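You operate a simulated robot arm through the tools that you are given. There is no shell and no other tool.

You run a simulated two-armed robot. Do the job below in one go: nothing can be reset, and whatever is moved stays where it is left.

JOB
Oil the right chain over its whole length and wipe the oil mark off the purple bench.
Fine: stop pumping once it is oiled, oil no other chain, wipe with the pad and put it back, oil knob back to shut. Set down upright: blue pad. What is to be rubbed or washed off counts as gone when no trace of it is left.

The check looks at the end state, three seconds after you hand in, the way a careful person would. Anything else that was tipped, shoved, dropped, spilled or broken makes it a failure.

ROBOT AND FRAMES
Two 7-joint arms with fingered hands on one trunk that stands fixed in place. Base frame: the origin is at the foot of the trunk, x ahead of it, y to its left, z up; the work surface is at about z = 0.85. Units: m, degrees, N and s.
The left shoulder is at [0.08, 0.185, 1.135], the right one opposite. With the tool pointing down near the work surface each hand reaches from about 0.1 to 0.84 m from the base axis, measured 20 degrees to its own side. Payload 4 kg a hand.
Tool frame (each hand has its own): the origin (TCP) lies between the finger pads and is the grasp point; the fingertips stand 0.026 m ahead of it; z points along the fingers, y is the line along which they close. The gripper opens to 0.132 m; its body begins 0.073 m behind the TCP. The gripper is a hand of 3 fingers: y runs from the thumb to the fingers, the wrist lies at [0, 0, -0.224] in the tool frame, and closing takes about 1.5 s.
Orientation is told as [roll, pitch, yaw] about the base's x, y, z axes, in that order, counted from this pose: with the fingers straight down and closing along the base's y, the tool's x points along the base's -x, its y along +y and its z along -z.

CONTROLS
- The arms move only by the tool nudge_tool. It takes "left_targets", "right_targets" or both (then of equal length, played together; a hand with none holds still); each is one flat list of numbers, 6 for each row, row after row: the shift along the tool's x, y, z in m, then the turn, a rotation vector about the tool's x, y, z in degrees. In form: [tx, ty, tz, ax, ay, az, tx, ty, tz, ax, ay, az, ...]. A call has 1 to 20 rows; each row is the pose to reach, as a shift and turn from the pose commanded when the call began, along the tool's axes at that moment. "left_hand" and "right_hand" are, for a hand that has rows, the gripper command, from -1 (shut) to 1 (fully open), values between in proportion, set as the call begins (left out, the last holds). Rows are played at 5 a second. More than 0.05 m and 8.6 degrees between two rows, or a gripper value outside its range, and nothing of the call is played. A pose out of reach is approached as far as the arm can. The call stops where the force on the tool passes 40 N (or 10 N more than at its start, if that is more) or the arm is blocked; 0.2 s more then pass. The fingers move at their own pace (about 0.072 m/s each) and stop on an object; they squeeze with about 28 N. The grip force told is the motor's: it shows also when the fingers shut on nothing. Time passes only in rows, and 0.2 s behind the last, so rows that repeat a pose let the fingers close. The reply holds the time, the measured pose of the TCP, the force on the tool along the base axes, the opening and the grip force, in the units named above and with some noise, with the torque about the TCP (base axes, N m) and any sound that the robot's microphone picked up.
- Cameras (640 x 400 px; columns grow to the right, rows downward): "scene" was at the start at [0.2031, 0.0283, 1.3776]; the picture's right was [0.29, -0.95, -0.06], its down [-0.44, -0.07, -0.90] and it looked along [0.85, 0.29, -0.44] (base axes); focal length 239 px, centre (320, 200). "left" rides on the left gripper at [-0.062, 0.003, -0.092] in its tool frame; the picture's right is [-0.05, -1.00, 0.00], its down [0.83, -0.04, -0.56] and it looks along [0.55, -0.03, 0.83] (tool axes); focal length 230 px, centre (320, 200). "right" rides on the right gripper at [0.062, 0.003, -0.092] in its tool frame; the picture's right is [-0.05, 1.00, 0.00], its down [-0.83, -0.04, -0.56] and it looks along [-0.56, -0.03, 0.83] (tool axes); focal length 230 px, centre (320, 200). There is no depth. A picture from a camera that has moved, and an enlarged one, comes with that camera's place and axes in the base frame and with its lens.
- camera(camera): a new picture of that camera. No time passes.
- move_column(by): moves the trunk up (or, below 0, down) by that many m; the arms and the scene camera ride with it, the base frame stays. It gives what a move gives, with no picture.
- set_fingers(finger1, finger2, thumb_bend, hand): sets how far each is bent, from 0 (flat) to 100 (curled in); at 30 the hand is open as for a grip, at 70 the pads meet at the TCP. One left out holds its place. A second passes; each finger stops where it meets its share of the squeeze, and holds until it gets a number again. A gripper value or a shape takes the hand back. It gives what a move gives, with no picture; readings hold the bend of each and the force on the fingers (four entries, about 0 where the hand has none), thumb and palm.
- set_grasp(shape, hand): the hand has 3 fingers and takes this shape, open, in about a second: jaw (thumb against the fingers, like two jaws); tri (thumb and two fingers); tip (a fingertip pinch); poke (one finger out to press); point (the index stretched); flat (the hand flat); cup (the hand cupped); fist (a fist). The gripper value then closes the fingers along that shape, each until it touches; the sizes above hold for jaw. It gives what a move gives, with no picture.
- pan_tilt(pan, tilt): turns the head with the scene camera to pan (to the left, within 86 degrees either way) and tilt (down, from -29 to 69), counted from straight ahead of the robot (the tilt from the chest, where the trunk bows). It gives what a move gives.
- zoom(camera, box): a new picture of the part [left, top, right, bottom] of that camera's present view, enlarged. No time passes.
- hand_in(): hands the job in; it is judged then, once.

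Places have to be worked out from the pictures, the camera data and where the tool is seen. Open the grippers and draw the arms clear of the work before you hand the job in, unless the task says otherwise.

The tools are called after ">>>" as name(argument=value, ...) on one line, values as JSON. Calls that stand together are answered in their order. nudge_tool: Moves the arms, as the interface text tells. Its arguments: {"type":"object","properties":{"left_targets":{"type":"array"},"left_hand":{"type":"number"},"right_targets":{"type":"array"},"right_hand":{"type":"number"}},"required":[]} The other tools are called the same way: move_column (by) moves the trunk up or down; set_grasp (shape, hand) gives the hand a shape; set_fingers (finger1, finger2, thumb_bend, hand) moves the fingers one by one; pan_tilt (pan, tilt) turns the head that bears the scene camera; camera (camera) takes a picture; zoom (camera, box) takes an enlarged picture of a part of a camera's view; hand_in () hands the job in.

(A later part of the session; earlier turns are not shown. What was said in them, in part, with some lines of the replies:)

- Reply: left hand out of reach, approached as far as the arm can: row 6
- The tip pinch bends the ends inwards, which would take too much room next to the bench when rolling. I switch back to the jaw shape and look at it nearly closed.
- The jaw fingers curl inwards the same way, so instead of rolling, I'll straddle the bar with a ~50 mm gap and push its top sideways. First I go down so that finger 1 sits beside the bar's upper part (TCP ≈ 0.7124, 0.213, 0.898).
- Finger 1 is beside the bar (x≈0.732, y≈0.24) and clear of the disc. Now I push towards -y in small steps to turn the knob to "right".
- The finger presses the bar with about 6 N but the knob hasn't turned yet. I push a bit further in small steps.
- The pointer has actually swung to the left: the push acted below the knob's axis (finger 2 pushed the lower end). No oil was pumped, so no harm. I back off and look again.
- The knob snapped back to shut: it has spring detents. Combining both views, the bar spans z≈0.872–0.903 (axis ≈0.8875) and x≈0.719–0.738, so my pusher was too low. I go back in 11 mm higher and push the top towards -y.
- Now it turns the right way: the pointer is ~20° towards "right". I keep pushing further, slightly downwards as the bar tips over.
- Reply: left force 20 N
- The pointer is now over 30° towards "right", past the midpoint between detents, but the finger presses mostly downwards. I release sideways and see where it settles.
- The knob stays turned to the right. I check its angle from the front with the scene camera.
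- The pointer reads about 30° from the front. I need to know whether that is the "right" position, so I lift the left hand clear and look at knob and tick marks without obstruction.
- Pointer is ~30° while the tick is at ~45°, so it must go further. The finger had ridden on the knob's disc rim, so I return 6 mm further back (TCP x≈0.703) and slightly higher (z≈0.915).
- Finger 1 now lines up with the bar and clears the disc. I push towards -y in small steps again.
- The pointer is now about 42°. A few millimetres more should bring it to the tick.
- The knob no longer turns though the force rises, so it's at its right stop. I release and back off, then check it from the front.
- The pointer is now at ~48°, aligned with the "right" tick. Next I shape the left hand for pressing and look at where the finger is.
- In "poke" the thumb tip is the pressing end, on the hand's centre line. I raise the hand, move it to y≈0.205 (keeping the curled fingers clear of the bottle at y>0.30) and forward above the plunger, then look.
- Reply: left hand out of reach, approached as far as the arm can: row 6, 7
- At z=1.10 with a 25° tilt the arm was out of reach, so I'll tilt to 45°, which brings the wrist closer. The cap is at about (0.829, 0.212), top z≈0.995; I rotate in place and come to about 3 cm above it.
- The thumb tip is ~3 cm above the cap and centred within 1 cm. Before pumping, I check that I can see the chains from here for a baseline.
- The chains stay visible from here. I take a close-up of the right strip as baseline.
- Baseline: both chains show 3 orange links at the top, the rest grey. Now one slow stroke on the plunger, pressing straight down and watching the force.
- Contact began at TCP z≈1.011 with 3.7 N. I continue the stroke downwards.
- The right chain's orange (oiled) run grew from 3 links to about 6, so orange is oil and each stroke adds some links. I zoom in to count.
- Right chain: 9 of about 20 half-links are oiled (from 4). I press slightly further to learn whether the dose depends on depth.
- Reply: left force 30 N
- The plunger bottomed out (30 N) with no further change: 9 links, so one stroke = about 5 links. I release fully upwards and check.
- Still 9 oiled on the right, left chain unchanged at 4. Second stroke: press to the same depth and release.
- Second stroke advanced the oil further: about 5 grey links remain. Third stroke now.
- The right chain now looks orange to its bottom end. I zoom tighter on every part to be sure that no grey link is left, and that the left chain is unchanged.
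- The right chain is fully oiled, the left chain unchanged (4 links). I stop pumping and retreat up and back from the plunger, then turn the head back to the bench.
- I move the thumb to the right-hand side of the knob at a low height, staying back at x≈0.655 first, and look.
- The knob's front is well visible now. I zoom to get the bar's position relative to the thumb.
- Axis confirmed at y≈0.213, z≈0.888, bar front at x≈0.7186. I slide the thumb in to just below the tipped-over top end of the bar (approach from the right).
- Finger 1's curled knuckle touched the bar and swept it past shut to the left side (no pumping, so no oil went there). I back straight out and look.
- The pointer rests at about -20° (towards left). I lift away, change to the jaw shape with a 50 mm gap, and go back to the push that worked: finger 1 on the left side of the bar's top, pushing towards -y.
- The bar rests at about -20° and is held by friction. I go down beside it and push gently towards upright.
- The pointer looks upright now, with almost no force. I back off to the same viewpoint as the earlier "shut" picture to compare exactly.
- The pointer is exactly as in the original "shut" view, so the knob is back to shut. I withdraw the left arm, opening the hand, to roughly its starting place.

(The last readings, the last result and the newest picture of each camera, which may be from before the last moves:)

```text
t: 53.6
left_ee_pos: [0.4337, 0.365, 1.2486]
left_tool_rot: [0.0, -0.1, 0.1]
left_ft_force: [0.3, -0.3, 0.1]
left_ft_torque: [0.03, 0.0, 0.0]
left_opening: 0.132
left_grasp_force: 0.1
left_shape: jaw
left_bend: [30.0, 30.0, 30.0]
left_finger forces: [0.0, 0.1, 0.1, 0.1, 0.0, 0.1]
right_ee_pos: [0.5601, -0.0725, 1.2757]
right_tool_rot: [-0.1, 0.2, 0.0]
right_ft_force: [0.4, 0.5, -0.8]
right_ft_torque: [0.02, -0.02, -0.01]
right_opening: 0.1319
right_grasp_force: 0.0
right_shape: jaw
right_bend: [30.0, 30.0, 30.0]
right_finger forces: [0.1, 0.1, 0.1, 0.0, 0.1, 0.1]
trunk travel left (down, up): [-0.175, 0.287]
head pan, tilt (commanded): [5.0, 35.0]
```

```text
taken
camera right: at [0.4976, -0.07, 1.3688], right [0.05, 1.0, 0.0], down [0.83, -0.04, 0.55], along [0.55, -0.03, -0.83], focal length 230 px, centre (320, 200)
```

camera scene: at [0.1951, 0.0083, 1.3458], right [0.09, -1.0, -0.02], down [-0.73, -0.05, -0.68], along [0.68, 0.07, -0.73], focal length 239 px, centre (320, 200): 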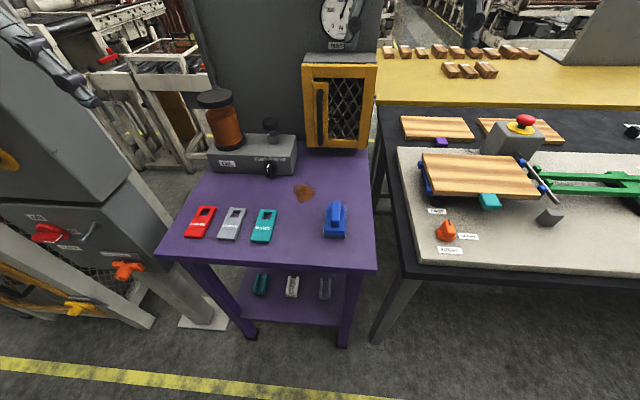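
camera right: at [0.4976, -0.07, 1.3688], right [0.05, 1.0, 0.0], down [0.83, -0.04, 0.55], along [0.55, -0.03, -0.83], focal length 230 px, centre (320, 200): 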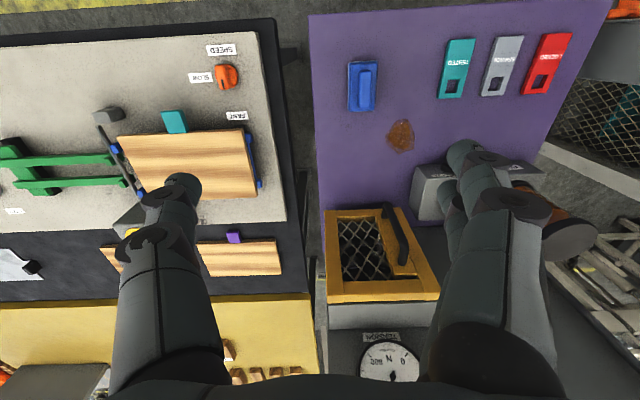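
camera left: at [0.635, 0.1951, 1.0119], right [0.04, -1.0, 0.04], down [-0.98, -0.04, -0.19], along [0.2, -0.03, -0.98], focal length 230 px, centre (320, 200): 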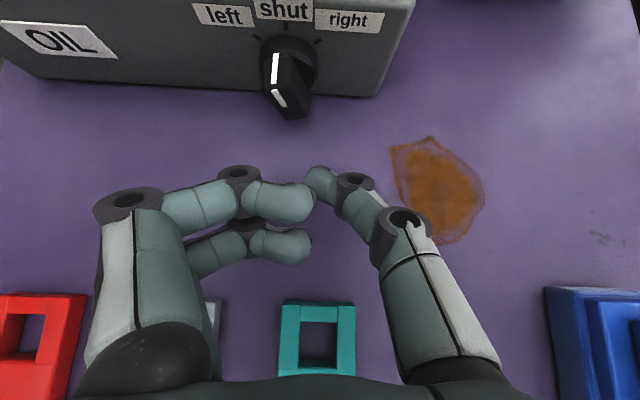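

Now the wiping with the right hand. I zoom on the pad and stain to get their positions, orientation and the pad's handle.

>>> zoom(camera="right", box=[330, 40, 440, 170])

>>> zoom(camera="scene", box=[270, 160, 390, 260])

```text
3.08 times, centred on (385, 105) of right
camera zoom: at [0.4976, -0.07, 1.3688], right [0.05, 1.0, 0.0], down [0.83, -0.04, 0.55], along [0.55, -0.03, -0.83], focal length 708 px, centre (120, 492)
```

zoom: 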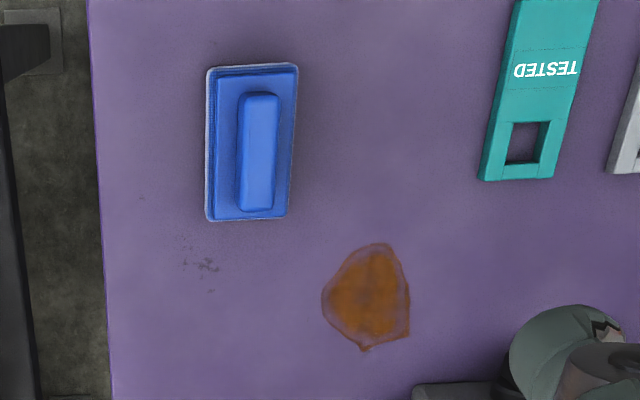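

```text
4.00 times, centred on (330, 210) of scene
camera zoom: at [0.1951, 0.0083, 1.3458], right [0.09, -1.0, -0.02], down [-0.73, -0.05, -0.68], along [0.68, 0.07, -0.73], focal length 955 px, centre (280, 160)
```

zoom: 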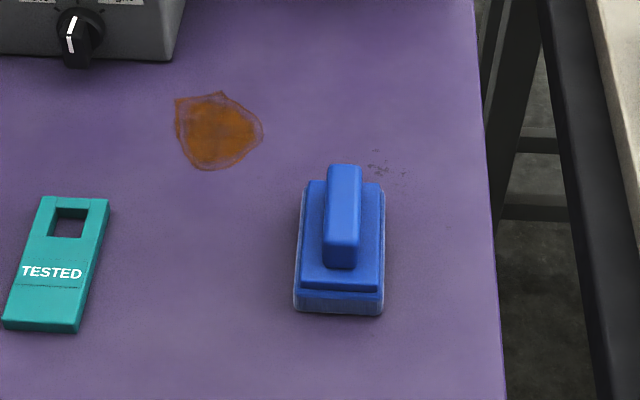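

Pad: base about x 0.526–0.617, y -0.018–0.037; handle about 21 mm wide along x, centre (0.575, 0.009), z 0.874–0.905. Stain: x 0.640–0.723, y 0.068–0.141. I bring the right hand above the pad.

>>> nudge_tool(right_targets=[-0.002, 0.012, 0.04, 0, 0, 0, -0.004, 0.024, 0.08, 0, 0, 0, -0.006, 0.036, 0.12, 0, 0, 0, -0.009, 0.048, 0.16, 0, 0, 0, -0.011, 0.06, 0.2, 0, 0, 0, -0.013, 0.072, 0.24, 0, 0, 0, -0.015, 0.082, 0.276, 0, 0, 0], right_hand=0.3)

>>> camera(camera="right")

>>> camera(camera="scene")

```text
t: 55.2
left_ee_pos: [0.4342, 0.3654, 1.2483]
left_tool_rot: [0.0, 0.1, 0.0]
left_ft_force: [-0.2, 0.9, -1.1]
left_ft_torque: [0.0, -0.01, -0.01]
left_opening: 0.1321
left_grasp_force: 0.2
left_shape: jaw
left_bend: [30.0, 30.0, 30.0]
left_finger forces: [0.1, 0.0, 0.0, 0.1, 0.0, 0.0]
right_ee_pos: [0.5746, 0.0094, 0.9979]
right_tool_rot: [-0.1, 0.1, 0.0]
right_ft_force: [0.0, 0.5, 0.5]
right_ft_torque: [0.0, 0.02, 0.02]
right_opening: 0.0862
right_grasp_force: 0.0
right_shape: jaw
right_bend: [70.0, 70.0, 67.0]
right_finger forces: [0.0, 0.0, 0.0, 0.0, 0.1, 0.1]
trunk travel left (down, up): [-0.175, 0.287]
head pan, tilt (commanded): [5.0, 35.0]
```

```text
taken
camera right: at [0.5125, 0.0123, 1.0914], right [0.05, 1.0, 0.0], down [0.83, -0.04, 0.55], along [0.55, -0.03, -0.83], focal length 230 px, centre (320, 200)
```

right: 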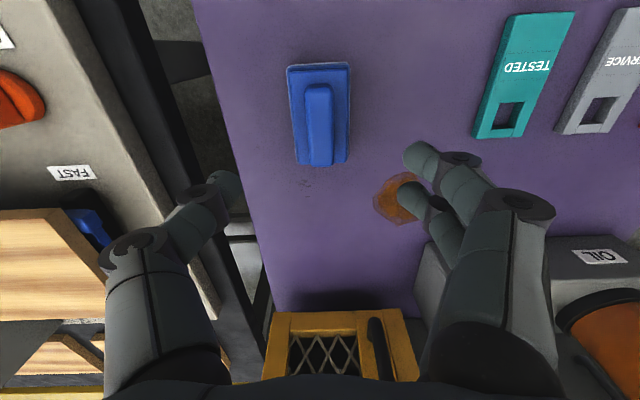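

```text
taken
camera scene: at [0.1957, 0.0085, 1.3457], right [0.09, -1.0, -0.02], down [-0.73, -0.05, -0.68], along [0.68, 0.07, -0.73], focal length 239 px, centre (320, 200)
```

scene: 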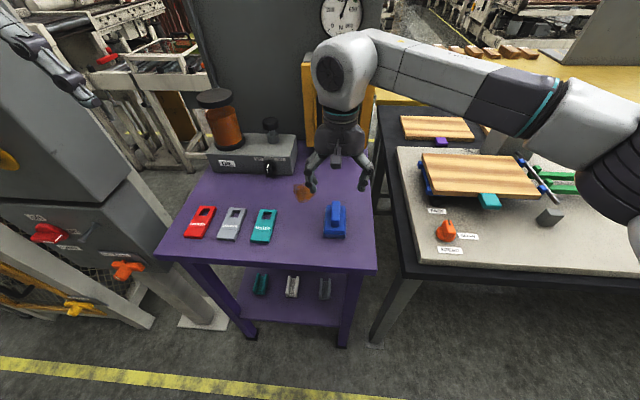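

The close view puts the handle centre at about (0.570, 0.008). I descend to TCP z≈0.904 with a small x correction and stop just around the handle.

>>> nudge_tool(right_targets=[0.002, -0.001, 0.03, 0, 0, 0, 0.004, -0.001, 0.06, 0, 0, 0, 0.004, -0.001, 0.08, 0, 0, 0, 0.004, -0.001, 0.094, 0, 0, 0])

>>> camera(camera="right")

>>> zoom(camera="scene", box=[270, 140, 400, 260])

```text
t: 56.2
left_ee_pos: [0.4337, 0.3655, 1.2497]
left_tool_rot: [0.0, 0.0, 0.0]
left_ft_force: [0.5, -0.6, -0.8]
left_ft_torque: [-0.01, -0.01, -0.01]
left_opening: 0.1318
left_grasp_force: 0.0
left_shape: jaw
left_bend: [30.0, 30.0, 30.0]
left_finger forces: [0.1, 0.0, 0.0, 0.0, 0.0, 0.0]
right_ee_pos: [0.5701, 0.0073, 0.9067]
right_tool_rot: [0.0, 0.1, 0.0]
right_ft_force: [-0.1, 0.4, -0.6]
right_ft_torque: [0.0, -0.03, 0.03]
right_opening: 0.086
right_grasp_force: 0.0
right_shape: jaw
right_bend: [70.0, 70.0, 67.0]
right_finger forces: [0.0, 0.0, 0.1, 0.0, 0.0, 0.1]
trunk travel left (down, up): [-0.175, 0.287]
head pan, tilt (commanded): [5.0, 35.0]
```

```text
taken
camera right: at [0.5084, 0.0111, 0.9984], right [0.05, 1.0, 0.0], down [0.83, -0.04, 0.55], along [0.55, -0.03, -0.83], focal length 230 px, centre (320, 200)
```

right: 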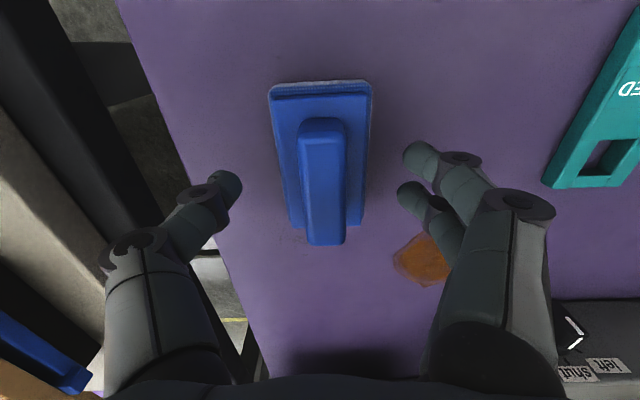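

```text
3.33 times, centred on (335, 200) of scene
camera zoom: at [0.1954, 0.0082, 1.3458], right [0.09, -1.0, -0.02], down [-0.73, -0.05, -0.68], along [0.68, 0.07, -0.73], focal length 796 px, centre (270, 200)
```

zoom: 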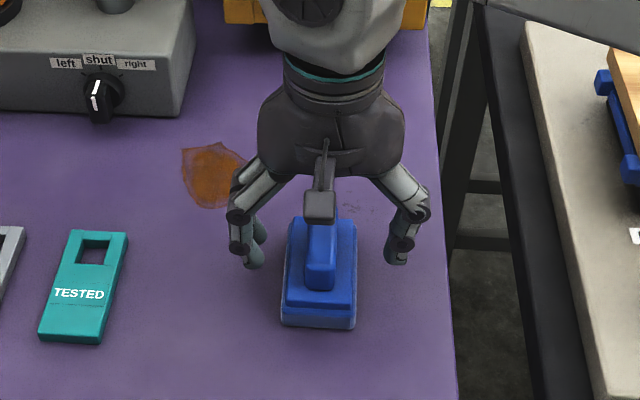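

The fingers straddle the handle symmetrically. I close the grip.

>>> nudge_tool(right_targets=[0, 0, 0, 0, 0, 0, 0, 0, 0, 0, 0, 0, 0, 0, 0, 0, 0, 0, 0, 0, 0, 0, 0, 0, 0, 0, 0, 0, 0, 0, 0, 0, 0, 0, 0, 0, 0, 0, 0, 0, 0, 0], right_hand=-1)

>>> camera(camera="right")

>>> zoom(camera="scene", box=[270, 140, 400, 260])

```text
t: 57.8
left_ee_pos: [0.4329, 0.365, 1.2484]
left_tool_rot: [-0.1, -0.1, 0.0]
left_ft_force: [0.2, 0.9, 0.6]
left_ft_torque: [0.0, 0.04, 0.01]
left_opening: 0.1317
left_grasp_force: 0.0
left_shape: jaw
left_bend: [30.0, 30.0, 30.0]
left_finger forces: [0.0, 0.0, 0.0, 0.0, 0.0, 0.0]
right_ee_pos: [0.5694, 0.0087, 0.907]
right_tool_rot: [0.0, 0.1, 0.0]
right_ft_force: [0.9, -0.2, 0.8]
right_ft_torque: [-0.03, 0.02, -0.03]
right_opening: 0.0276
right_grasp_force: 27.6
right_shape: jaw
right_bend: [73.0, 73.0, 70.0]
right_finger forces: [11.6, 11.6, 0.1, 0.0, 23.4, 0.0]
trunk travel left (down, up): [-0.175, 0.287]
head pan, tilt (commanded): [5.0, 35.0]
```

```text
taken
camera right: at [0.5081, 0.0111, 0.9987], right [0.05, 1.0, 0.0], down [0.83, -0.04, 0.55], along [0.55, -0.03, -0.83], focal length 230 px, centre (320, 200)
```

right: 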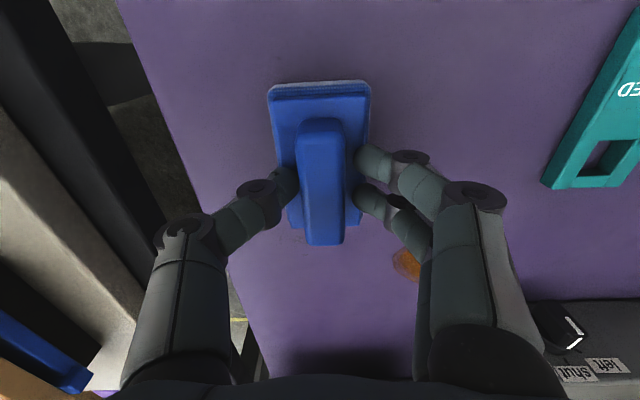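

```text
3.33 times, centred on (335, 200) of scene
camera zoom: at [0.195, 0.0083, 1.3458], right [0.09, -1.0, -0.02], down [-0.73, -0.05, -0.68], along [0.68, 0.07, -0.73], focal length 796 px, centre (270, 200)
```

zoom: 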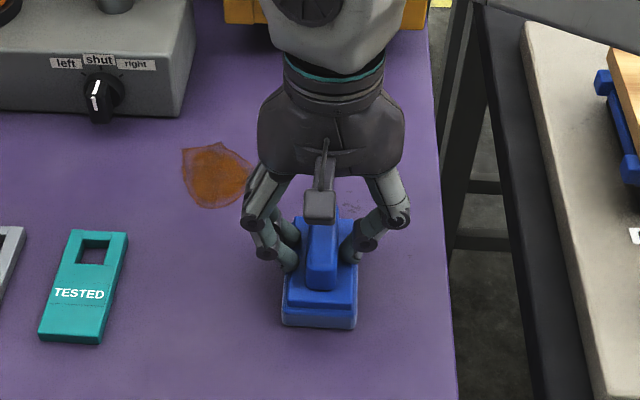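

Grip is firm (27.6 N). I lift the pad 3 cm and carry it over to the near-right edge of the stain.

>>> nudge_tool(right_targets=[0, 0, -0.015, 0, 0, 0, 0, 0, -0.03, 0, 0, 0, -0.036, 0.014, -0.03, 0, 0, 0, -0.071, 0.028, -0.03, 0, 0, 0, -0.107, 0.042, -0.03, 0, 0, 0])

>>> camera(camera="right")

>>> zoom(camera="scene", box=[250, 110, 400, 260])

```text
t: 59.0
left_ee_pos: [0.4337, 0.3663, 1.2488]
left_tool_rot: [-0.1, 0.1, 0.0]
left_ft_force: [-0.5, 0.7, -0.4]
left_ft_torque: [-0.05, -0.01, -0.01]
left_opening: 0.132
left_grasp_force: 0.2
left_shape: jaw
left_bend: [30.0, 30.0, 30.0]
left_finger forces: [0.0, 0.1, 0.0, 0.0, 0.0, 0.0]
right_ee_pos: [0.6782, 0.0524, 0.9349]
right_tool_rot: [-0.1, 0.2, 0.1]
right_ft_force: [0.4, 0.1, -1.2]
right_ft_torque: [0.01, 0.0, -0.02]
right_opening: 0.0278
right_grasp_force: 27.6
right_shape: jaw
right_bend: [73.0, 73.0, 70.0]
right_finger forces: [11.7, 11.5, 0.0, 0.0, 23.2, 0.0]
trunk travel left (down, up): [-0.175, 0.287]
head pan, tilt (commanded): [5.0, 35.0]
```

```text
taken
camera right: at [0.6159, 0.0545, 1.0278], right [0.05, 1.0, 0.0], down [0.83, -0.04, 0.55], along [0.55, -0.03, -0.83], focal length 230 px, centre (320, 200)
```

right: 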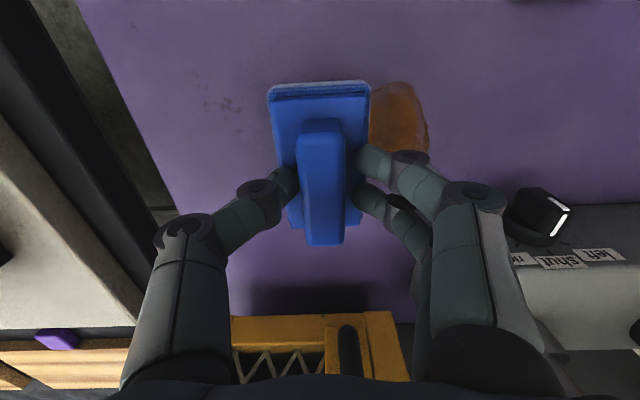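

```text
2.67 times, centred on (325, 185) of scene
camera zoom: at [0.1953, 0.0098, 1.3458], right [0.09, -1.0, -0.02], down [-0.73, -0.05, -0.68], along [0.68, 0.07, -0.73], focal length 636 px, centre (307, 240)
```

zoom: 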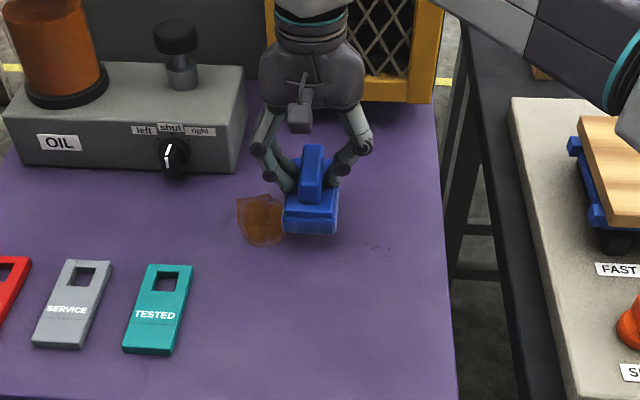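

The pad is held steadily and the stain lies just to its left. I lower it until it presses lightly on the bench.

>>> nudge_tool(right_targets=[0, 0, 0.015, 0, 0, 0, 0, 0, 0.026, 0, 0, 0, 0, 0, 0.031, 0, 0, 0, 0, 0, 0.034, 0, 0, 0])

>>> camera(camera="right")

```text
t: 60.0
left_ee_pos: [0.4305, 0.3643, 1.2498]
left_tool_rot: [0.0, -0.1, 0.1]
left_ft_force: [-0.1, 0.5, -0.9]
left_ft_torque: [-0.04, 0.03, 0.0]
left_opening: 0.1319
left_grasp_force: 0.1
left_shape: jaw
left_bend: [30.0, 30.0, 30.0]
left_finger forces: [0.1, 0.0, 0.0, 0.0, 0.0, 0.0]
right_ee_pos: [0.6769, 0.0509, 0.9052]
right_tool_rot: [0.1, -0.2, 0.0]
right_ft_force: [5.4, 0.2, 17.5]
right_ft_torque: [0.06, -0.24, 0.02]
right_opening: 0.0281
right_grasp_force: 27.7
right_shape: jaw
right_bend: [73.0, 73.0, 70.0]
right_finger forces: [14.6, 13.9, 0.1, 0.0, 28.7, 0.0]
trunk travel left (down, up): [-0.175, 0.287]
head pan, tilt (commanded): [5.0, 35.0]
```

```text
taken
camera right: at [0.6141, 0.0532, 0.9977], right [0.05, 1.0, 0.0], down [0.83, -0.04, 0.56], along [0.56, -0.03, -0.83], focal length 230 px, centre (320, 200)
```

right: 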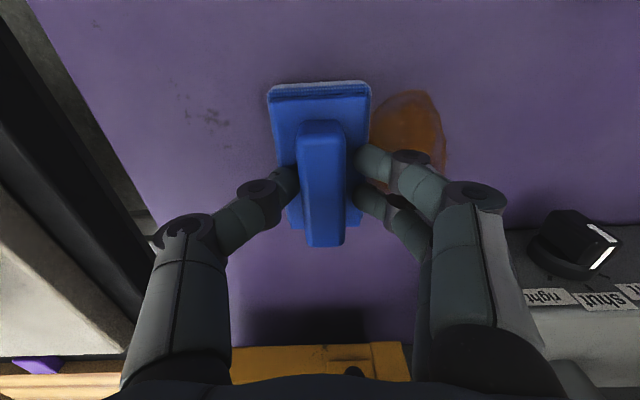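

Contact with ~17 N; I ease off a little and make the first wiping pass over the stain towards +y and back, shifted 1 cm further forward on the way back.

>>> nudge_tool(right_targets=[0, 0, -0.0015, 0, 0, 0, 0, 0.02, -0.0015, 0, 0, 0, 0, 0.04, -0.0015, 0, 0, 0, 0, 0.06, -0.0015, 0, 0, 0, 0, 0.078, -0.0015, 0, 0, 0, -0.01, 0.078, -0.0015, 0, 0, 0, -0.01, 0.06, -0.0015, 0, 0, 0, -0.01, 0.04, -0.0015, 0, 0, 0, -0.01, 0.02, -0.0015, 0, 0, 0, -0.01, 0.0, -0.0015, 0, 0, 0])

>>> camera(camera="right")

>>> zoom(camera="scene", box=[250, 110, 400, 260])

```text
t: 62.2
left_ee_pos: [0.4311, 0.3662, 1.2505]
left_tool_rot: [0.0, -0.1, 0.0]
left_ft_force: [-0.8, 1.2, -0.6]
left_ft_torque: [0.01, -0.01, 0.01]
left_opening: 0.1322
left_grasp_force: 0.0
left_shape: jaw
left_bend: [30.0, 30.0, 30.0]
left_finger forces: [0.0, 0.0, 0.1, 0.0, 0.0, 0.1]
right_ee_pos: [0.6862, 0.0508, 0.9044]
right_tool_rot: [0.1, -0.1, 0.0]
right_ft_force: [2.2, 6.1, 13.8]
right_ft_torque: [0.44, -0.02, -0.03]
right_opening: 0.0277
right_grasp_force: 28.3
right_shape: jaw
right_bend: [74.0, 74.0, 70.0]
right_finger forces: [20.0, 19.4, 0.0, 0.0, 22.5, 0.0]
right hand out of reach, approached as far as the arm can: row 6
trunk travel left (down, up): [-0.175, 0.287]
head pan, tilt (commanded): [5.0, 35.0]
```

```text
taken
camera right: at [0.6245, 0.0545, 0.9976], right [0.05, 1.0, 0.0], down [0.83, -0.04, 0.56], along [0.56, -0.03, -0.83], focal length 230 px, centre (320, 200)
```

right: 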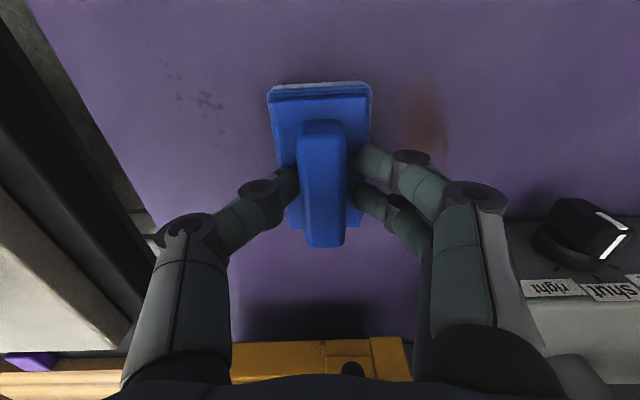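

```text
2.67 times, centred on (325, 185) of scene
camera zoom: at [0.1936, 0.0083, 1.3461], right [0.09, -1.0, -0.02], down [-0.73, -0.05, -0.68], along [0.68, 0.07, -0.73], focal length 636 px, centre (307, 240)
```

zoom: 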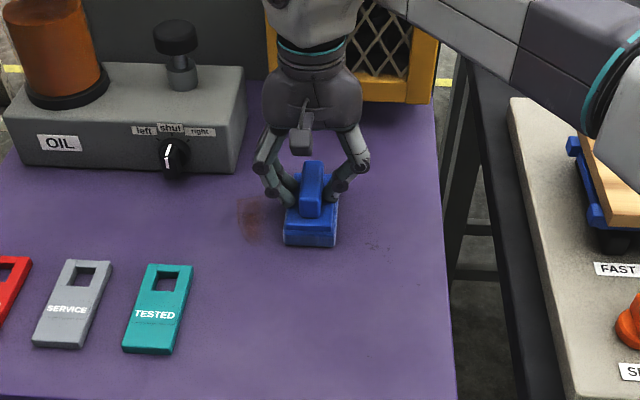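

Most of the mark is gone; a faint trace remains on the left part. I make several more overlapping passes.

>>> nudge_tool(right_targets=[0.01, 0.0, 0, 0, 0, 0, 0.01, 0.025, 0, 0, 0, 0, 0.01, 0.05, 0, 0, 0, 0, 0.01, 0.078, 0, 0, 0, 0, 0.018, 0.078, 0, 0, 0, 0, 0.018, 0.05, 0, 0, 0, 0, 0.018, 0.025, 0, 0, 0, 0, 0.01, 0.03, 0, 0, 0, 0, 0.008, 0.055, 0, 0, 0, 0, 0.01, 0.08, 0, 0, 0, 0, 0.014, 0.08, 0, 0, 0, 0, 0.014, 0.05, 0, 0, 0, 0, 0.014, 0.025, 0, 0, 0, 0, 0.014, 0.05, 0, 0, 0, 0, 0.014, 0.078, 0, 0, 0, 0, 0.014, 0.05, 0, 0, 0, 0, 0.014, 0.025, 0, 0, 0, 0, 0.014, 0.0, 0, 0, 0, 0])

>>> camera(camera="right")

>>> zoom(camera="scene", box=[250, 110, 400, 260])

```text
t: 66.0
left_ee_pos: [0.4323, 0.3654, 1.2496]
left_tool_rot: [0.1, -0.1, 0.0]
left_ft_force: [0.1, 0.2, -0.4]
left_ft_torque: [-0.02, 0.0, -0.03]
left_opening: 0.1321
left_grasp_force: 0.1
left_shape: jaw
left_bend: [30.0, 30.0, 30.0]
left_finger forces: [0.1, 0.0, 0.0, 0.0, 0.0, 0.0]
right_ee_pos: [0.6721, 0.0515, 0.9043]
right_tool_rot: [0.1, -0.1, 0.1]
right_ft_force: [0.5, 7.9, 14.8]
right_ft_torque: [0.72, 0.0, -0.09]
right_opening: 0.0276
right_grasp_force: 27.5
right_shape: jaw
right_bend: [74.0, 74.0, 70.0]
right_finger forces: [21.5, 22.1, 0.0, 0.0, 23.4, 0.0]
trunk travel left (down, up): [-0.175, 0.287]
head pan, tilt (commanded): [5.0, 35.0]
```

```text
taken
camera right: at [0.6093, 0.0543, 0.9974], right [0.05, 1.0, 0.0], down [0.83, -0.04, 0.56], along [0.56, -0.03, -0.83], focal length 230 px, centre (320, 200)
```

right: 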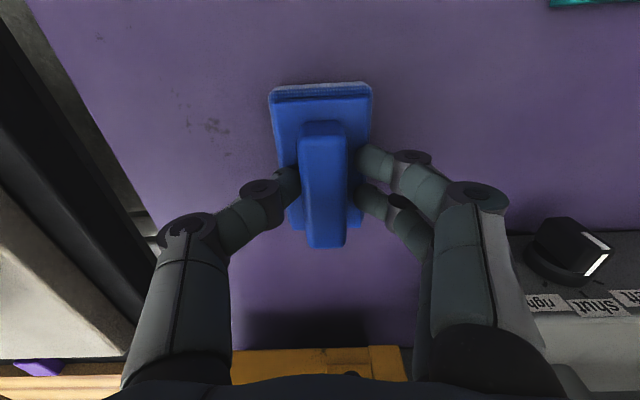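

```text
2.67 times, centred on (325, 185) of scene
camera zoom: at [0.1932, 0.0089, 1.3461], right [0.09, -1.0, -0.02], down [-0.73, -0.05, -0.68], along [0.68, 0.07, -0.73], focal length 636 px, centre (307, 240)
```

zoom: 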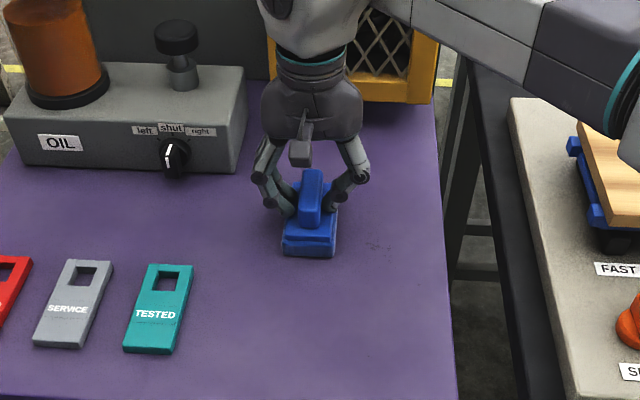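

The visible area looks clean. I lift the pad and move it aside to inspect the whole spot.

>>> nudge_tool(right_targets=[0, 0, -0.015, 0, 0, 0, 0, 0, -0.033, 0, 0, 0, 0.03, -0.025, -0.04, 0, 0, 0, 0.06, -0.043, -0.045, 0, 0, 0, 0.1, -0.043, -0.045, 0, 0, 0])

>>> zoom(camera="scene", box=[250, 130, 380, 230])

>>> zoom(camera="scene", box=[280, 170, 340, 215])

>>> camera(camera="right")

```text
t: 67.2
left_ee_pos: [0.4309, 0.3658, 1.2492]
left_tool_rot: [0.0, 0.0, 0.0]
left_ft_force: [0.2, -0.2, 0.5]
left_ft_torque: [0.03, 0.0, 0.03]
left_opening: 0.1318
left_grasp_force: 0.1
left_shape: jaw
left_bend: [30.0, 30.0, 30.0]
left_finger forces: [0.1, 0.1, 0.1, 0.0, 0.1, 0.0]
right_ee_pos: [0.5711, 0.0066, 0.949]
right_tool_rot: [-0.1, 0.0, 0.0]
right_ft_force: [-0.5, 0.4, -1.1]
right_ft_torque: [0.03, 0.03, -0.02]
right_opening: 0.0272
right_grasp_force: 28.1
right_shape: jaw
right_bend: [73.0, 74.0, 70.0]
right_finger forces: [14.5, 14.7, 0.0, 0.0, 24.6, 0.0]
trunk travel left (down, up): [-0.175, 0.287]
head pan, tilt (commanded): [5.0, 35.0]
```

```text
4.00 times, centred on (315, 180) of scene
camera zoom: at [0.1941, 0.0086, 1.346], right [0.09, -1.0, -0.02], down [-0.73, -0.05, -0.68], along [0.68, 0.07, -0.73], focal length 955 px, centre (340, 280)
```

zoom: 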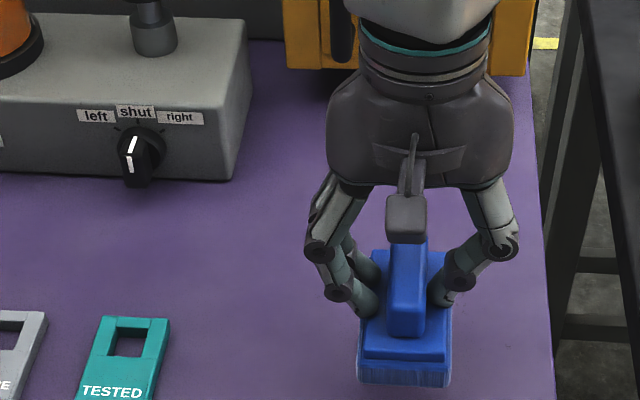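

```text
8.89 times, centred on (310, 192) of scene
camera zoom: at [0.1941, 0.0086, 1.346], right [0.09, -1.0, -0.02], down [-0.73, -0.05, -0.68], along [0.68, 0.07, -0.73], focal length 2121 px, centre (409, 267)
```

zoom: 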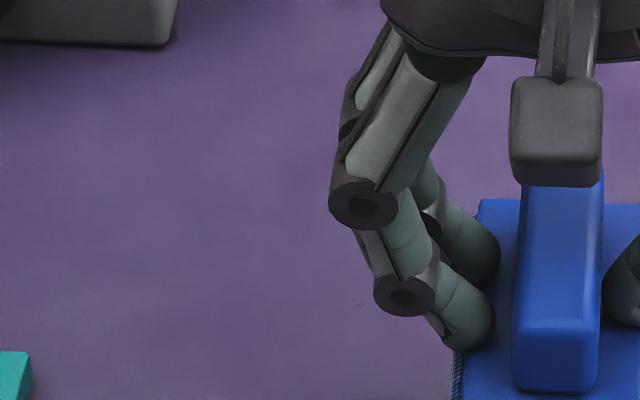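

```text
taken
camera right: at [0.5099, 0.0098, 1.042], right [0.05, 1.0, 0.0], down [0.83, -0.04, 0.56], along [0.55, -0.03, -0.83], focal length 230 px, centre (320, 200)
```

right: 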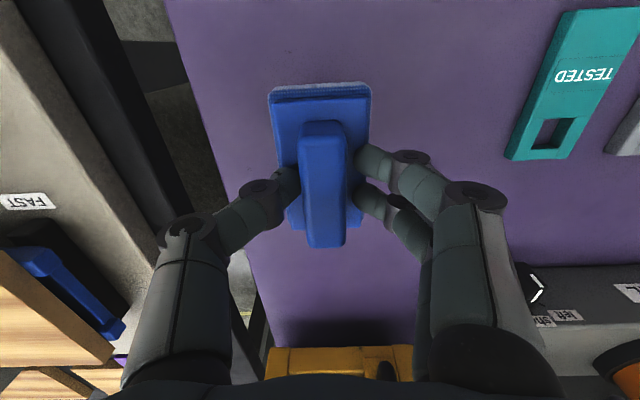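

The area looks clean but the hand hides part of it. I move the pad further aside and up for an unobstructed view.

>>> nudge_tool(right_targets=[0.01, -0.025, -0.03, 0, 0, 0, 0.02, -0.05, -0.06, 0, 0, 0, 0.03, -0.075, -0.09, 0, 0, 0])

>>> zoom(camera="scene", box=[270, 165, 350, 225])

>>> camera(camera="right")

>>> camera(camera="scene")

```text
t: 68.0
left_ee_pos: [0.4323, 0.3641, 1.2489]
left_tool_rot: [0.0, 0.0, 0.0]
left_ft_force: [0.0, -0.5, -1.0]
left_ft_torque: [0.0, 0.02, 0.0]
left_opening: 0.1319
left_grasp_force: 0.0
left_shape: jaw
left_bend: [30.0, 30.0, 30.0]
left_finger forces: [0.0, 0.0, 0.0, 0.1, 0.1, 0.0]
right_ee_pos: [0.5433, -0.0698, 1.0391]
right_tool_rot: [0.1, 0.0, 0.0]
right_ft_force: [0.7, -0.7, -1.2]
right_ft_torque: [-0.01, -0.02, 0.01]
right_opening: 0.0269
right_grasp_force: 27.9
right_shape: jaw
right_bend: [73.0, 74.0, 70.0]
right_finger forces: [14.0, 14.1, 0.0, 0.0, 24.8, 0.0]
trunk travel left (down, up): [-0.175, 0.287]
head pan, tilt (commanded): [5.0, 35.0]
```

```text
6.67 times, centred on (310, 195) of scene
camera zoom: at [0.1944, 0.0075, 1.346], right [0.09, -1.0, -0.02], down [-0.73, -0.05, -0.68], along [0.68, 0.07, -0.73], focal length 1591 px, centre (387, 233)
```

zoom: 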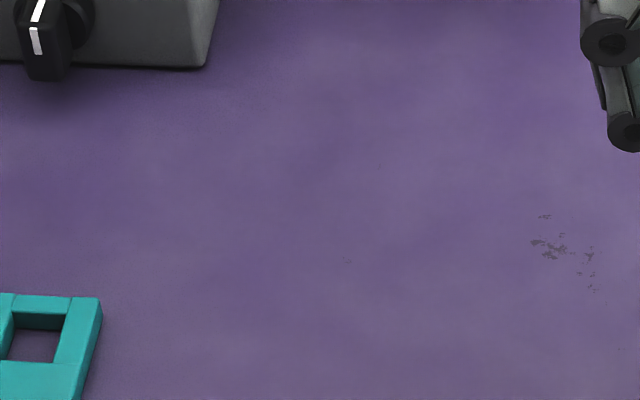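

```text
taken
camera right: at [0.4806, -0.0668, 1.1317], right [0.05, 1.0, 0.0], down [0.83, -0.04, 0.56], along [0.55, -0.03, -0.83], focal length 230 px, centre (320, 200)
```

right: 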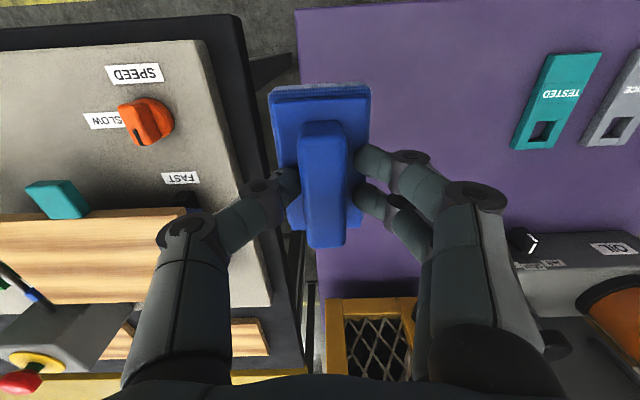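

```text
taken
camera scene: at [0.1944, 0.0075, 1.346], right [0.09, -1.0, -0.02], down [-0.73, -0.05, -0.68], along [0.68, 0.07, -0.73], focal length 239 px, centre (320, 200)
```

scene: 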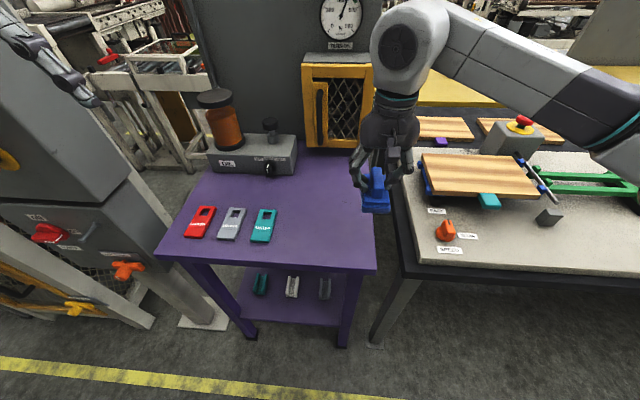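

The spot looks clean; I zoom in at maximum on the former stain area to spot any faint remains.

>>> zoom(camera="scene", box=[286, 176, 326, 208])

>>> zoom(camera="right", box=[380, 60, 520, 240])

```text
12.50 times, centred on (306, 192) of scene
camera zoom: at [0.1944, 0.0075, 1.346], right [0.09, -1.0, -0.02], down [-0.73, -0.05, -0.68], along [0.68, 0.07, -0.73], focal length 2983 px, centre (495, 300)
```

zoom: 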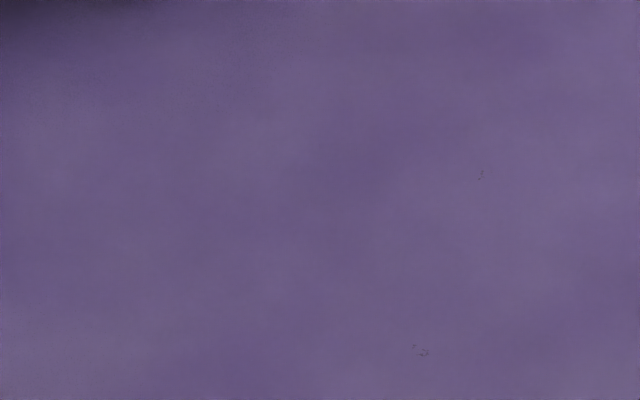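

```text
2.22 times, centred on (450, 150) of right
camera zoom: at [0.4806, -0.0668, 1.1317], right [0.05, 1.0, 0.0], down [0.83, -0.04, 0.56], along [0.55, -0.03, -0.83], focal length 511 px, centre (31, 311)
```

zoom: 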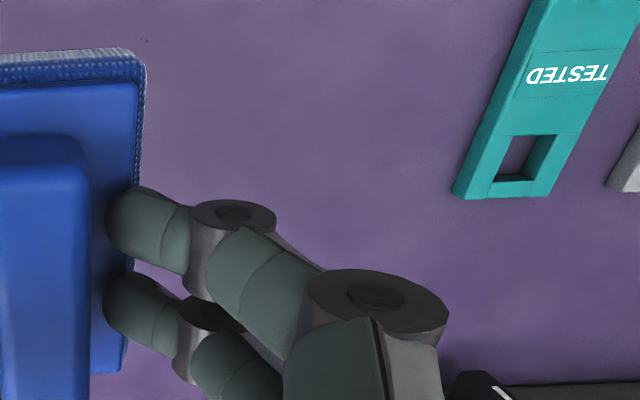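

No trace is left. Now I return the pad to its original spot (home TCP 0.5707, 0.0075, 0.907), lowering it gently.

>>> nudge_tool(right_targets=[-0.009, 0.025, 0.025, 0, 0, 0, -0.018, 0.051, 0.055, 0, 0, 0, -0.027, 0.076, 0.085, 0, 0, 0, -0.027, 0.076, 0.108, 0, 0, 0, -0.027, 0.076, 0.122, 0, 0, 0, -0.027, 0.076, 0.129, 0, 0, 0, -0.027, 0.076, 0.1325, 0, 0, 0, -0.027, 0.076, 0.1325, 0, 0, 0])

>>> camera(camera="right")

>>> zoom(camera="scene", box=[270, 140, 400, 260])

```text
t: 69.8
left_ee_pos: [0.4346, 0.3661, 1.2496]
left_tool_rot: [-0.1, 0.0, -0.1]
left_ft_force: [-0.6, 0.0, 0.7]
left_ft_torque: [0.05, -0.02, 0.01]
left_opening: 0.1321
left_grasp_force: 0.0
left_shape: jaw
left_bend: [30.0, 30.0, 30.0]
left_finger forces: [0.0, 0.1, 0.1, 0.0, 0.1, 0.1]
right_ee_pos: [0.5704, 0.0081, 0.9061]
right_tool_rot: [0.1, 0.2, 0.0]
right_ft_force: [-0.5, -0.6, -0.4]
right_ft_torque: [-0.02, -0.01, 0.0]
right_opening: 0.027
right_grasp_force: 28.1
right_shape: jaw
right_bend: [73.0, 73.0, 70.0]
right_finger forces: [13.6, 13.6, 0.0, 0.0, 24.4, 0.0]
trunk travel left (down, up): [-0.175, 0.287]
head pan, tilt (commanded): [5.0, 35.0]
```

```text
taken
camera right: at [0.508, 0.0111, 0.999], right [0.05, 1.0, 0.0], down [0.83, -0.04, 0.55], along [0.55, -0.03, -0.83], focal length 230 px, centre (320, 200)
```

right: 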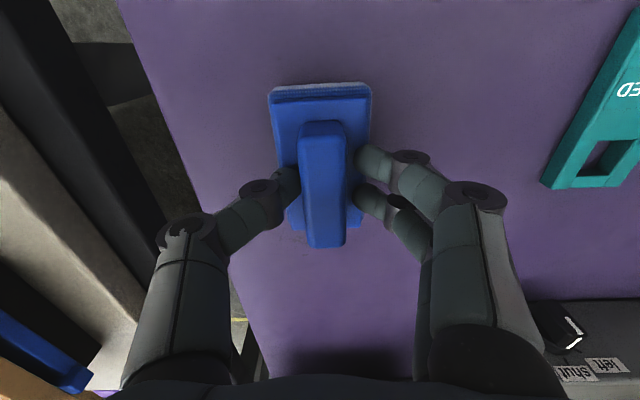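

```text
3.33 times, centred on (335, 200) of scene
camera zoom: at [0.195, 0.0085, 1.3458], right [0.09, -1.0, -0.02], down [-0.73, -0.05, -0.68], along [0.68, 0.07, -0.73], focal length 796 px, centre (270, 200)
```

zoom: 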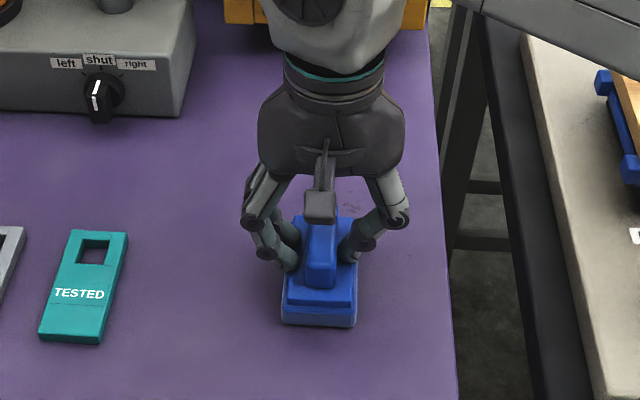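

No contact yet, since the pad slid up slightly in the grip while pressing. I lower further in 1 mm steps until the bench takes it.

>>> nudge_tool(right_targets=[0, 0, 0.001, 0, 0, 0, 0, 0, 0.002, 0, 0, 0, 0, 0, 0.002, 0, 0, 0])

```text
t: 70.6
left_ee_pos: [0.4319, 0.3651, 1.2496]
left_tool_rot: [0.0, 0.0, 0.1]
left_ft_force: [0.0, 0.0, 0.4]
left_ft_torque: [0.0, 0.01, 0.01]
left_opening: 0.1321
left_grasp_force: 0.1
left_shape: jaw
left_bend: [30.0, 30.0, 30.0]
left_finger forces: [0.0, 0.0, 0.0, 0.0, 0.0, 0.0]
right_ee_pos: [0.5697, 0.0072, 0.9056]
right_tool_rot: [0.0, 0.0, 0.1]
right_ft_force: [0.2, -1.6, 7.5]
right_ft_torque: [0.17, -0.03, -0.01]
right_opening: 0.0271
right_grasp_force: 27.9
right_shape: jaw
right_bend: [74.0, 74.0, 70.0]
right_finger forces: [14.7, 15.0, 0.0, 0.0, 25.4, 0.1]
trunk travel left (down, up): [-0.175, 0.287]
head pan, tilt (commanded): [5.0, 35.0]
```

The pad now rests on the bench (7.5 N). I open the hand gently to about 86 mm in place.

>>> nudge_tool(right_targets=[0, 0, -0.001, 0, 0, 0, 0, 0, -0.001, 0, 0, 0, 0, 0, -0.001, 0, 0, 0, 0, 0, -0.001, 0, 0, 0, 0, 0, -0.001, 0, 0, 0, 0, 0, -0.001, 0, 0, 0], right_hand=0.3)

>>> camera(camera="right")

```text
t: 72.0
left_ee_pos: [0.433, 0.3642, 1.2498]
left_tool_rot: [0.0, 0.0, 0.0]
left_ft_force: [1.3, -0.3, 0.5]
left_ft_torque: [0.0, -0.01, 0.02]
left_opening: 0.1317
left_grasp_force: 0.1
left_shape: jaw
left_bend: [30.0, 30.0, 30.0]
left_finger forces: [0.1, 0.0, 0.1, 0.0, 0.0, 0.0]
right_ee_pos: [0.5705, 0.0081, 0.9053]
right_tool_rot: [-0.1, 0.2, 0.1]
right_ft_force: [-1.2, 0.2, 1.0]
right_ft_torque: [0.03, 0.02, -0.01]
right_opening: 0.0855
right_grasp_force: 0.0
right_shape: jaw
right_bend: [70.0, 70.0, 68.0]
right_finger forces: [0.0, 0.0, 0.1, 0.0, 0.0, 0.0]
trunk travel left (down, up): [-0.175, 0.287]
head pan, tilt (commanded): [5.0, 35.0]
```

```text
taken
camera right: at [0.5083, 0.011, 0.9979], right [0.05, 1.0, 0.0], down [0.83, -0.04, 0.55], along [0.55, -0.03, -0.83], focal length 230 px, centre (320, 200)
```

right: 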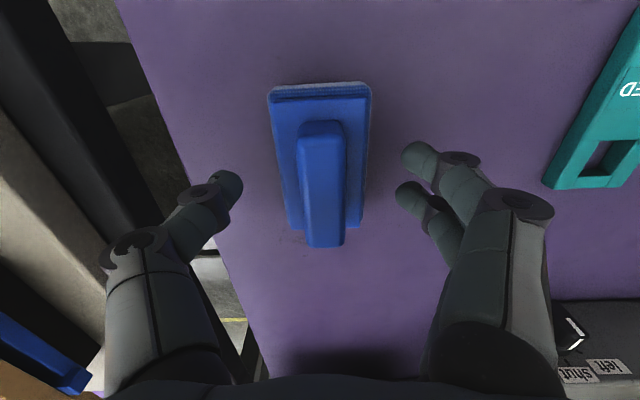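

The pad sits in its original place. I raise the right hand straight up and go back to its starting pose, opening fully.

>>> nudge_tool(right_targets=[0, 0, -0.03, 0, 0, 0, 0, 0, -0.07, 0, 0, 0, 0, 0, -0.11, 0, 0, 0, 0.002, -0.015, -0.15, 0, 0, 0, 0.004, -0.03, -0.19, 0, 0, 0, 0.006, -0.045, -0.23, 0, 0, 0, 0.008, -0.06, -0.27, 0, 0, 0, 0.01, -0.08, -0.31, 0, 0, 0, 0.01, -0.081, -0.34, 0, 0, 0, 0.01, -0.081, -0.365, 0, 0, 0])

>>> nudge_tool(right_targets=[0, 0, 0, 0, 0, 0, 0, 0, 0, 0, 0, 0, 0, 0, 0, 0, 0, 0], right_hand=1.0)

>>> pan_tilt(pan=15, tilt=28)

>>> camera(camera="scene")

>>> zoom(camera="scene", box=[280, 160, 340, 220])

>>> zoom(camera="scene", box=[210, 170, 420, 310])

>>> camera(camera="right")

```text
t: 74.2
left_ee_pos: [0.4317, 0.3652, 1.2495]
left_tool_rot: [0.0, 0.0, 0.0]
left_ft_force: [0.1, -0.5, 0.2]
left_ft_torque: [0.0, -0.03, 0.01]
left_opening: 0.1319
left_grasp_force: 0.0
left_shape: jaw
left_bend: [30.0, 30.0, 30.0]
left_finger forces: [0.1, 0.0, 0.0, 0.0, 0.0, 0.0]
right_ee_pos: [0.5602, -0.0733, 1.2707]
right_tool_rot: [0.1, 0.0, 0.0]
right_ft_force: [0.2, 0.3, 0.1]
right_ft_torque: [-0.01, 0.0, 0.02]
right_opening: 0.0853
right_grasp_force: 0.2
right_shape: jaw
right_bend: [70.0, 70.0, 68.0]
right_finger forces: [0.1, 0.0, 0.0, 0.0, 0.0, 0.0]
trunk travel left (down, up): [-0.175, 0.287]
head pan, tilt (commanded): [5.0, 35.0]
```

```text
t: 75.0
left_ee_pos: [0.4331, 0.3652, 1.2489]
left_tool_rot: [0.0, 0.0, 0.0]
left_ft_force: [0.0, -0.2, -0.2]
left_ft_torque: [-0.01, 0.02, -0.02]
left_opening: 0.1318
left_grasp_force: 0.1
left_shape: jaw
left_bend: [30.0, 30.0, 30.0]
left_finger forces: [0.0, 0.0, 0.0, 0.1, 0.0, 0.0]
right_ee_pos: [0.5613, -0.0726, 1.2712]
right_tool_rot: [0.1, 0.1, 0.0]
right_ft_force: [-0.4, 0.1, -0.4]
right_ft_torque: [0.01, -0.02, 0.0]
right_opening: 0.132
right_grasp_force: 0.0
right_shape: jaw
right_bend: [30.0, 30.0, 30.0]
right_finger forces: [0.0, 0.1, 0.0, 0.1, 0.0, 0.0]
trunk travel left (down, up): [-0.175, 0.287]
head pan, tilt (commanded): [5.0, 35.0]
```

```text
t: 75.7
left_ee_pos: [0.4332, 0.3652, 1.2484]
left_tool_rot: [0.1, 0.0, 0.0]
left_ft_force: [0.5, -0.6, -0.4]
left_ft_torque: [0.0, -0.01, 0.02]
left_opening: 0.1319
left_grasp_force: 0.1
left_shape: jaw
left_bend: [30.0, 30.0, 30.0]
left_finger forces: [0.1, 0.0, 0.0, 0.0, 0.1, 0.0]
right_ee_pos: [0.5612, -0.0721, 1.2706]
right_tool_rot: [-0.1, 0.2, 0.0]
right_ft_force: [-0.6, 0.1, -0.4]
right_ft_torque: [0.01, -0.01, -0.01]
right_opening: 0.1319
right_grasp_force: 0.1
right_shape: jaw
right_bend: [30.0, 30.0, 30.0]
right_finger forces: [0.0, 0.0, 0.0, 0.1, 0.0, 0.1]
trunk travel left (down, up): [-0.175, 0.287]
head pan, tilt (commanded): [15.0, 28.0]
```

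```text
taken
camera scene: at [0.1975, 0.0242, 1.3565], right [0.25, -0.97, -0.05], down [-0.63, -0.12, -0.77], along [0.74, 0.23, -0.64], focal length 239 px, centre (320, 200)
```

scene: 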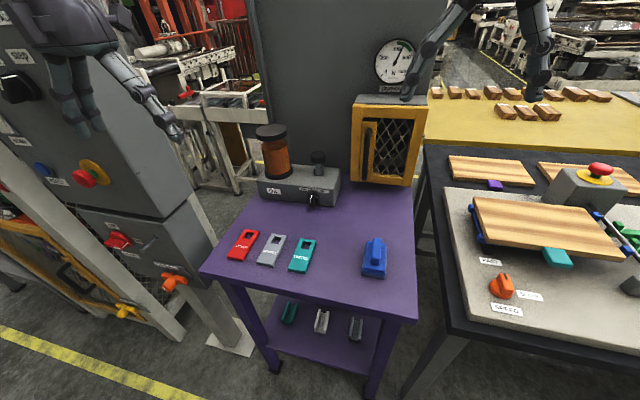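

```text
6.67 times, centred on (310, 190) of scene
camera zoom: at [0.1975, 0.0242, 1.3565], right [0.25, -0.97, -0.05], down [-0.63, -0.12, -0.77], along [0.74, 0.23, -0.64], focal length 1591 px, centre (387, 267)
```

zoom: 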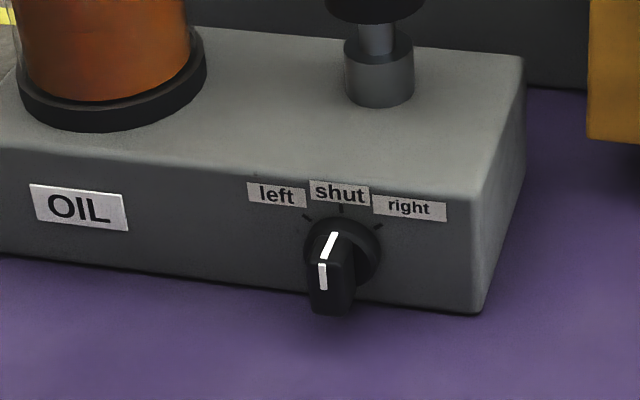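

```text
2.86 times, centred on (315, 240) of scene
camera zoom: at [0.1975, 0.0242, 1.3565], right [0.25, -0.97, -0.05], down [-0.63, -0.12, -0.77], along [0.74, 0.23, -0.64], focal length 682 px, centre (334, 86)
```

zoom: 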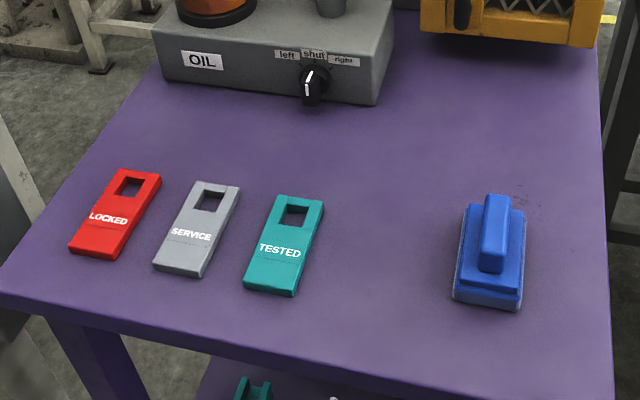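

```text
taken
camera right: at [0.499, -0.0696, 1.3635], right [0.05, 1.0, 0.0], down [0.83, -0.04, 0.55], along [0.55, -0.03, -0.83], focal length 230 px, centre (320, 200)
```

right: 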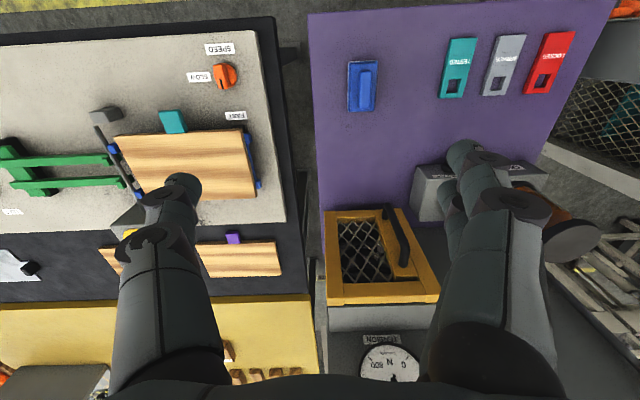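

Bench is clean, the pad is upright in its place, knob at shut. One last look at the chains before handing in.

>>> pan_tilt(pan=62, tilt=-12)

>>> zoom(camera="scene", box=[225, 130, 305, 260])

>>> zoom(camera="scene", box=[245, 138, 275, 198])

```text
t: 76.9
left_ee_pos: [0.4342, 0.3663, 1.248]
left_tool_rot: [-0.1, 0.0, 0.0]
left_ft_force: [-0.3, -0.1, -0.4]
left_ft_torque: [0.04, -0.01, 0.0]
left_opening: 0.1319
left_grasp_force: 0.0
left_shape: jaw
left_bend: [30.0, 30.0, 30.0]
left_finger forces: [0.1, 0.1, 0.0, 0.1, 0.0, 0.0]
right_ee_pos: [0.5608, -0.0735, 1.2707]
right_tool_rot: [-0.1, 0.1, 0.0]
right_ft_force: [-0.7, 0.4, -0.4]
right_ft_torque: [-0.01, -0.01, -0.01]
right_opening: 0.1319
right_grasp_force: 0.1
right_shape: jaw
right_bend: [30.0, 30.0, 30.0]
right_finger forces: [0.0, 0.0, 0.1, 0.1, 0.1, 0.0]
trunk travel left (down, up): [-0.175, 0.287]
head pan, tilt (commanded): [62.0, -12.0]
```

```text
3.08 times, centred on (265, 195) of scene
camera zoom: at [0.1627, 0.0737, 1.4287], right [0.86, -0.47, -0.18], down [-0.11, 0.18, -0.98], along [0.49, 0.86, 0.11], focal length 734 px, centre (489, 215)
```

zoom: 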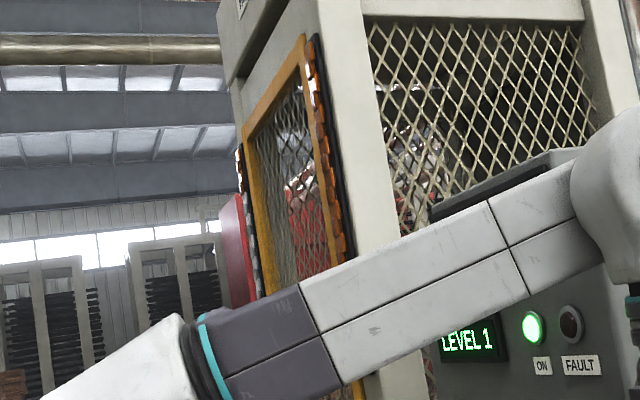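

```text
6.67 times, centred on (260, 168) of scene
camera zoom: at [0.1627, 0.0737, 1.4287], right [0.86, -0.47, -0.18], down [-0.11, 0.18, -0.98], along [0.49, 0.86, 0.11], focal length 1591 px, centre (720, 413)
```

zoom: 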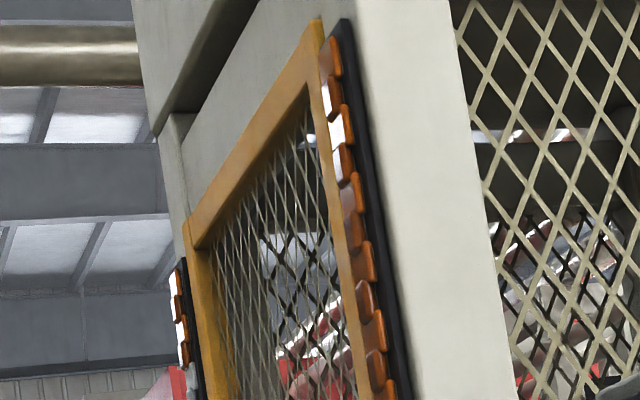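

The right chain is oiled over its whole length and the left chain is unchanged. The knob is at shut, the oil mark is gone, the pad is back upright, and both hands are open and clear. I hand the job in.

>>> hand_in()

```text
The job is handed in.
```

I oiled the right chain over its whole length, wiped the oil mark off the purple bench, and handed the job in. The hand-in reply gave no verdict.

- **Chain:** three strokes turned every link of the right chain orange, and I stopped there. The left chain still shows only its original few oiled links.
- **Oil knob:** it is back at shut and looks the same as in the starting pictures. While turning it back I knocked it past shut towards left. I wasn't pumping, so no oil went to the left chain, and I reset it.
- **Oil mark:** I wiped it with the blue pad, and close-up pictures show no trace. A patch of small grey specks near the pad was there from the start and looks like bench wear, so I left it.
- **Pad:** it is back upright in its original place.
- **Arms:** both hands are open and clear of the work, and nothing else was moved.
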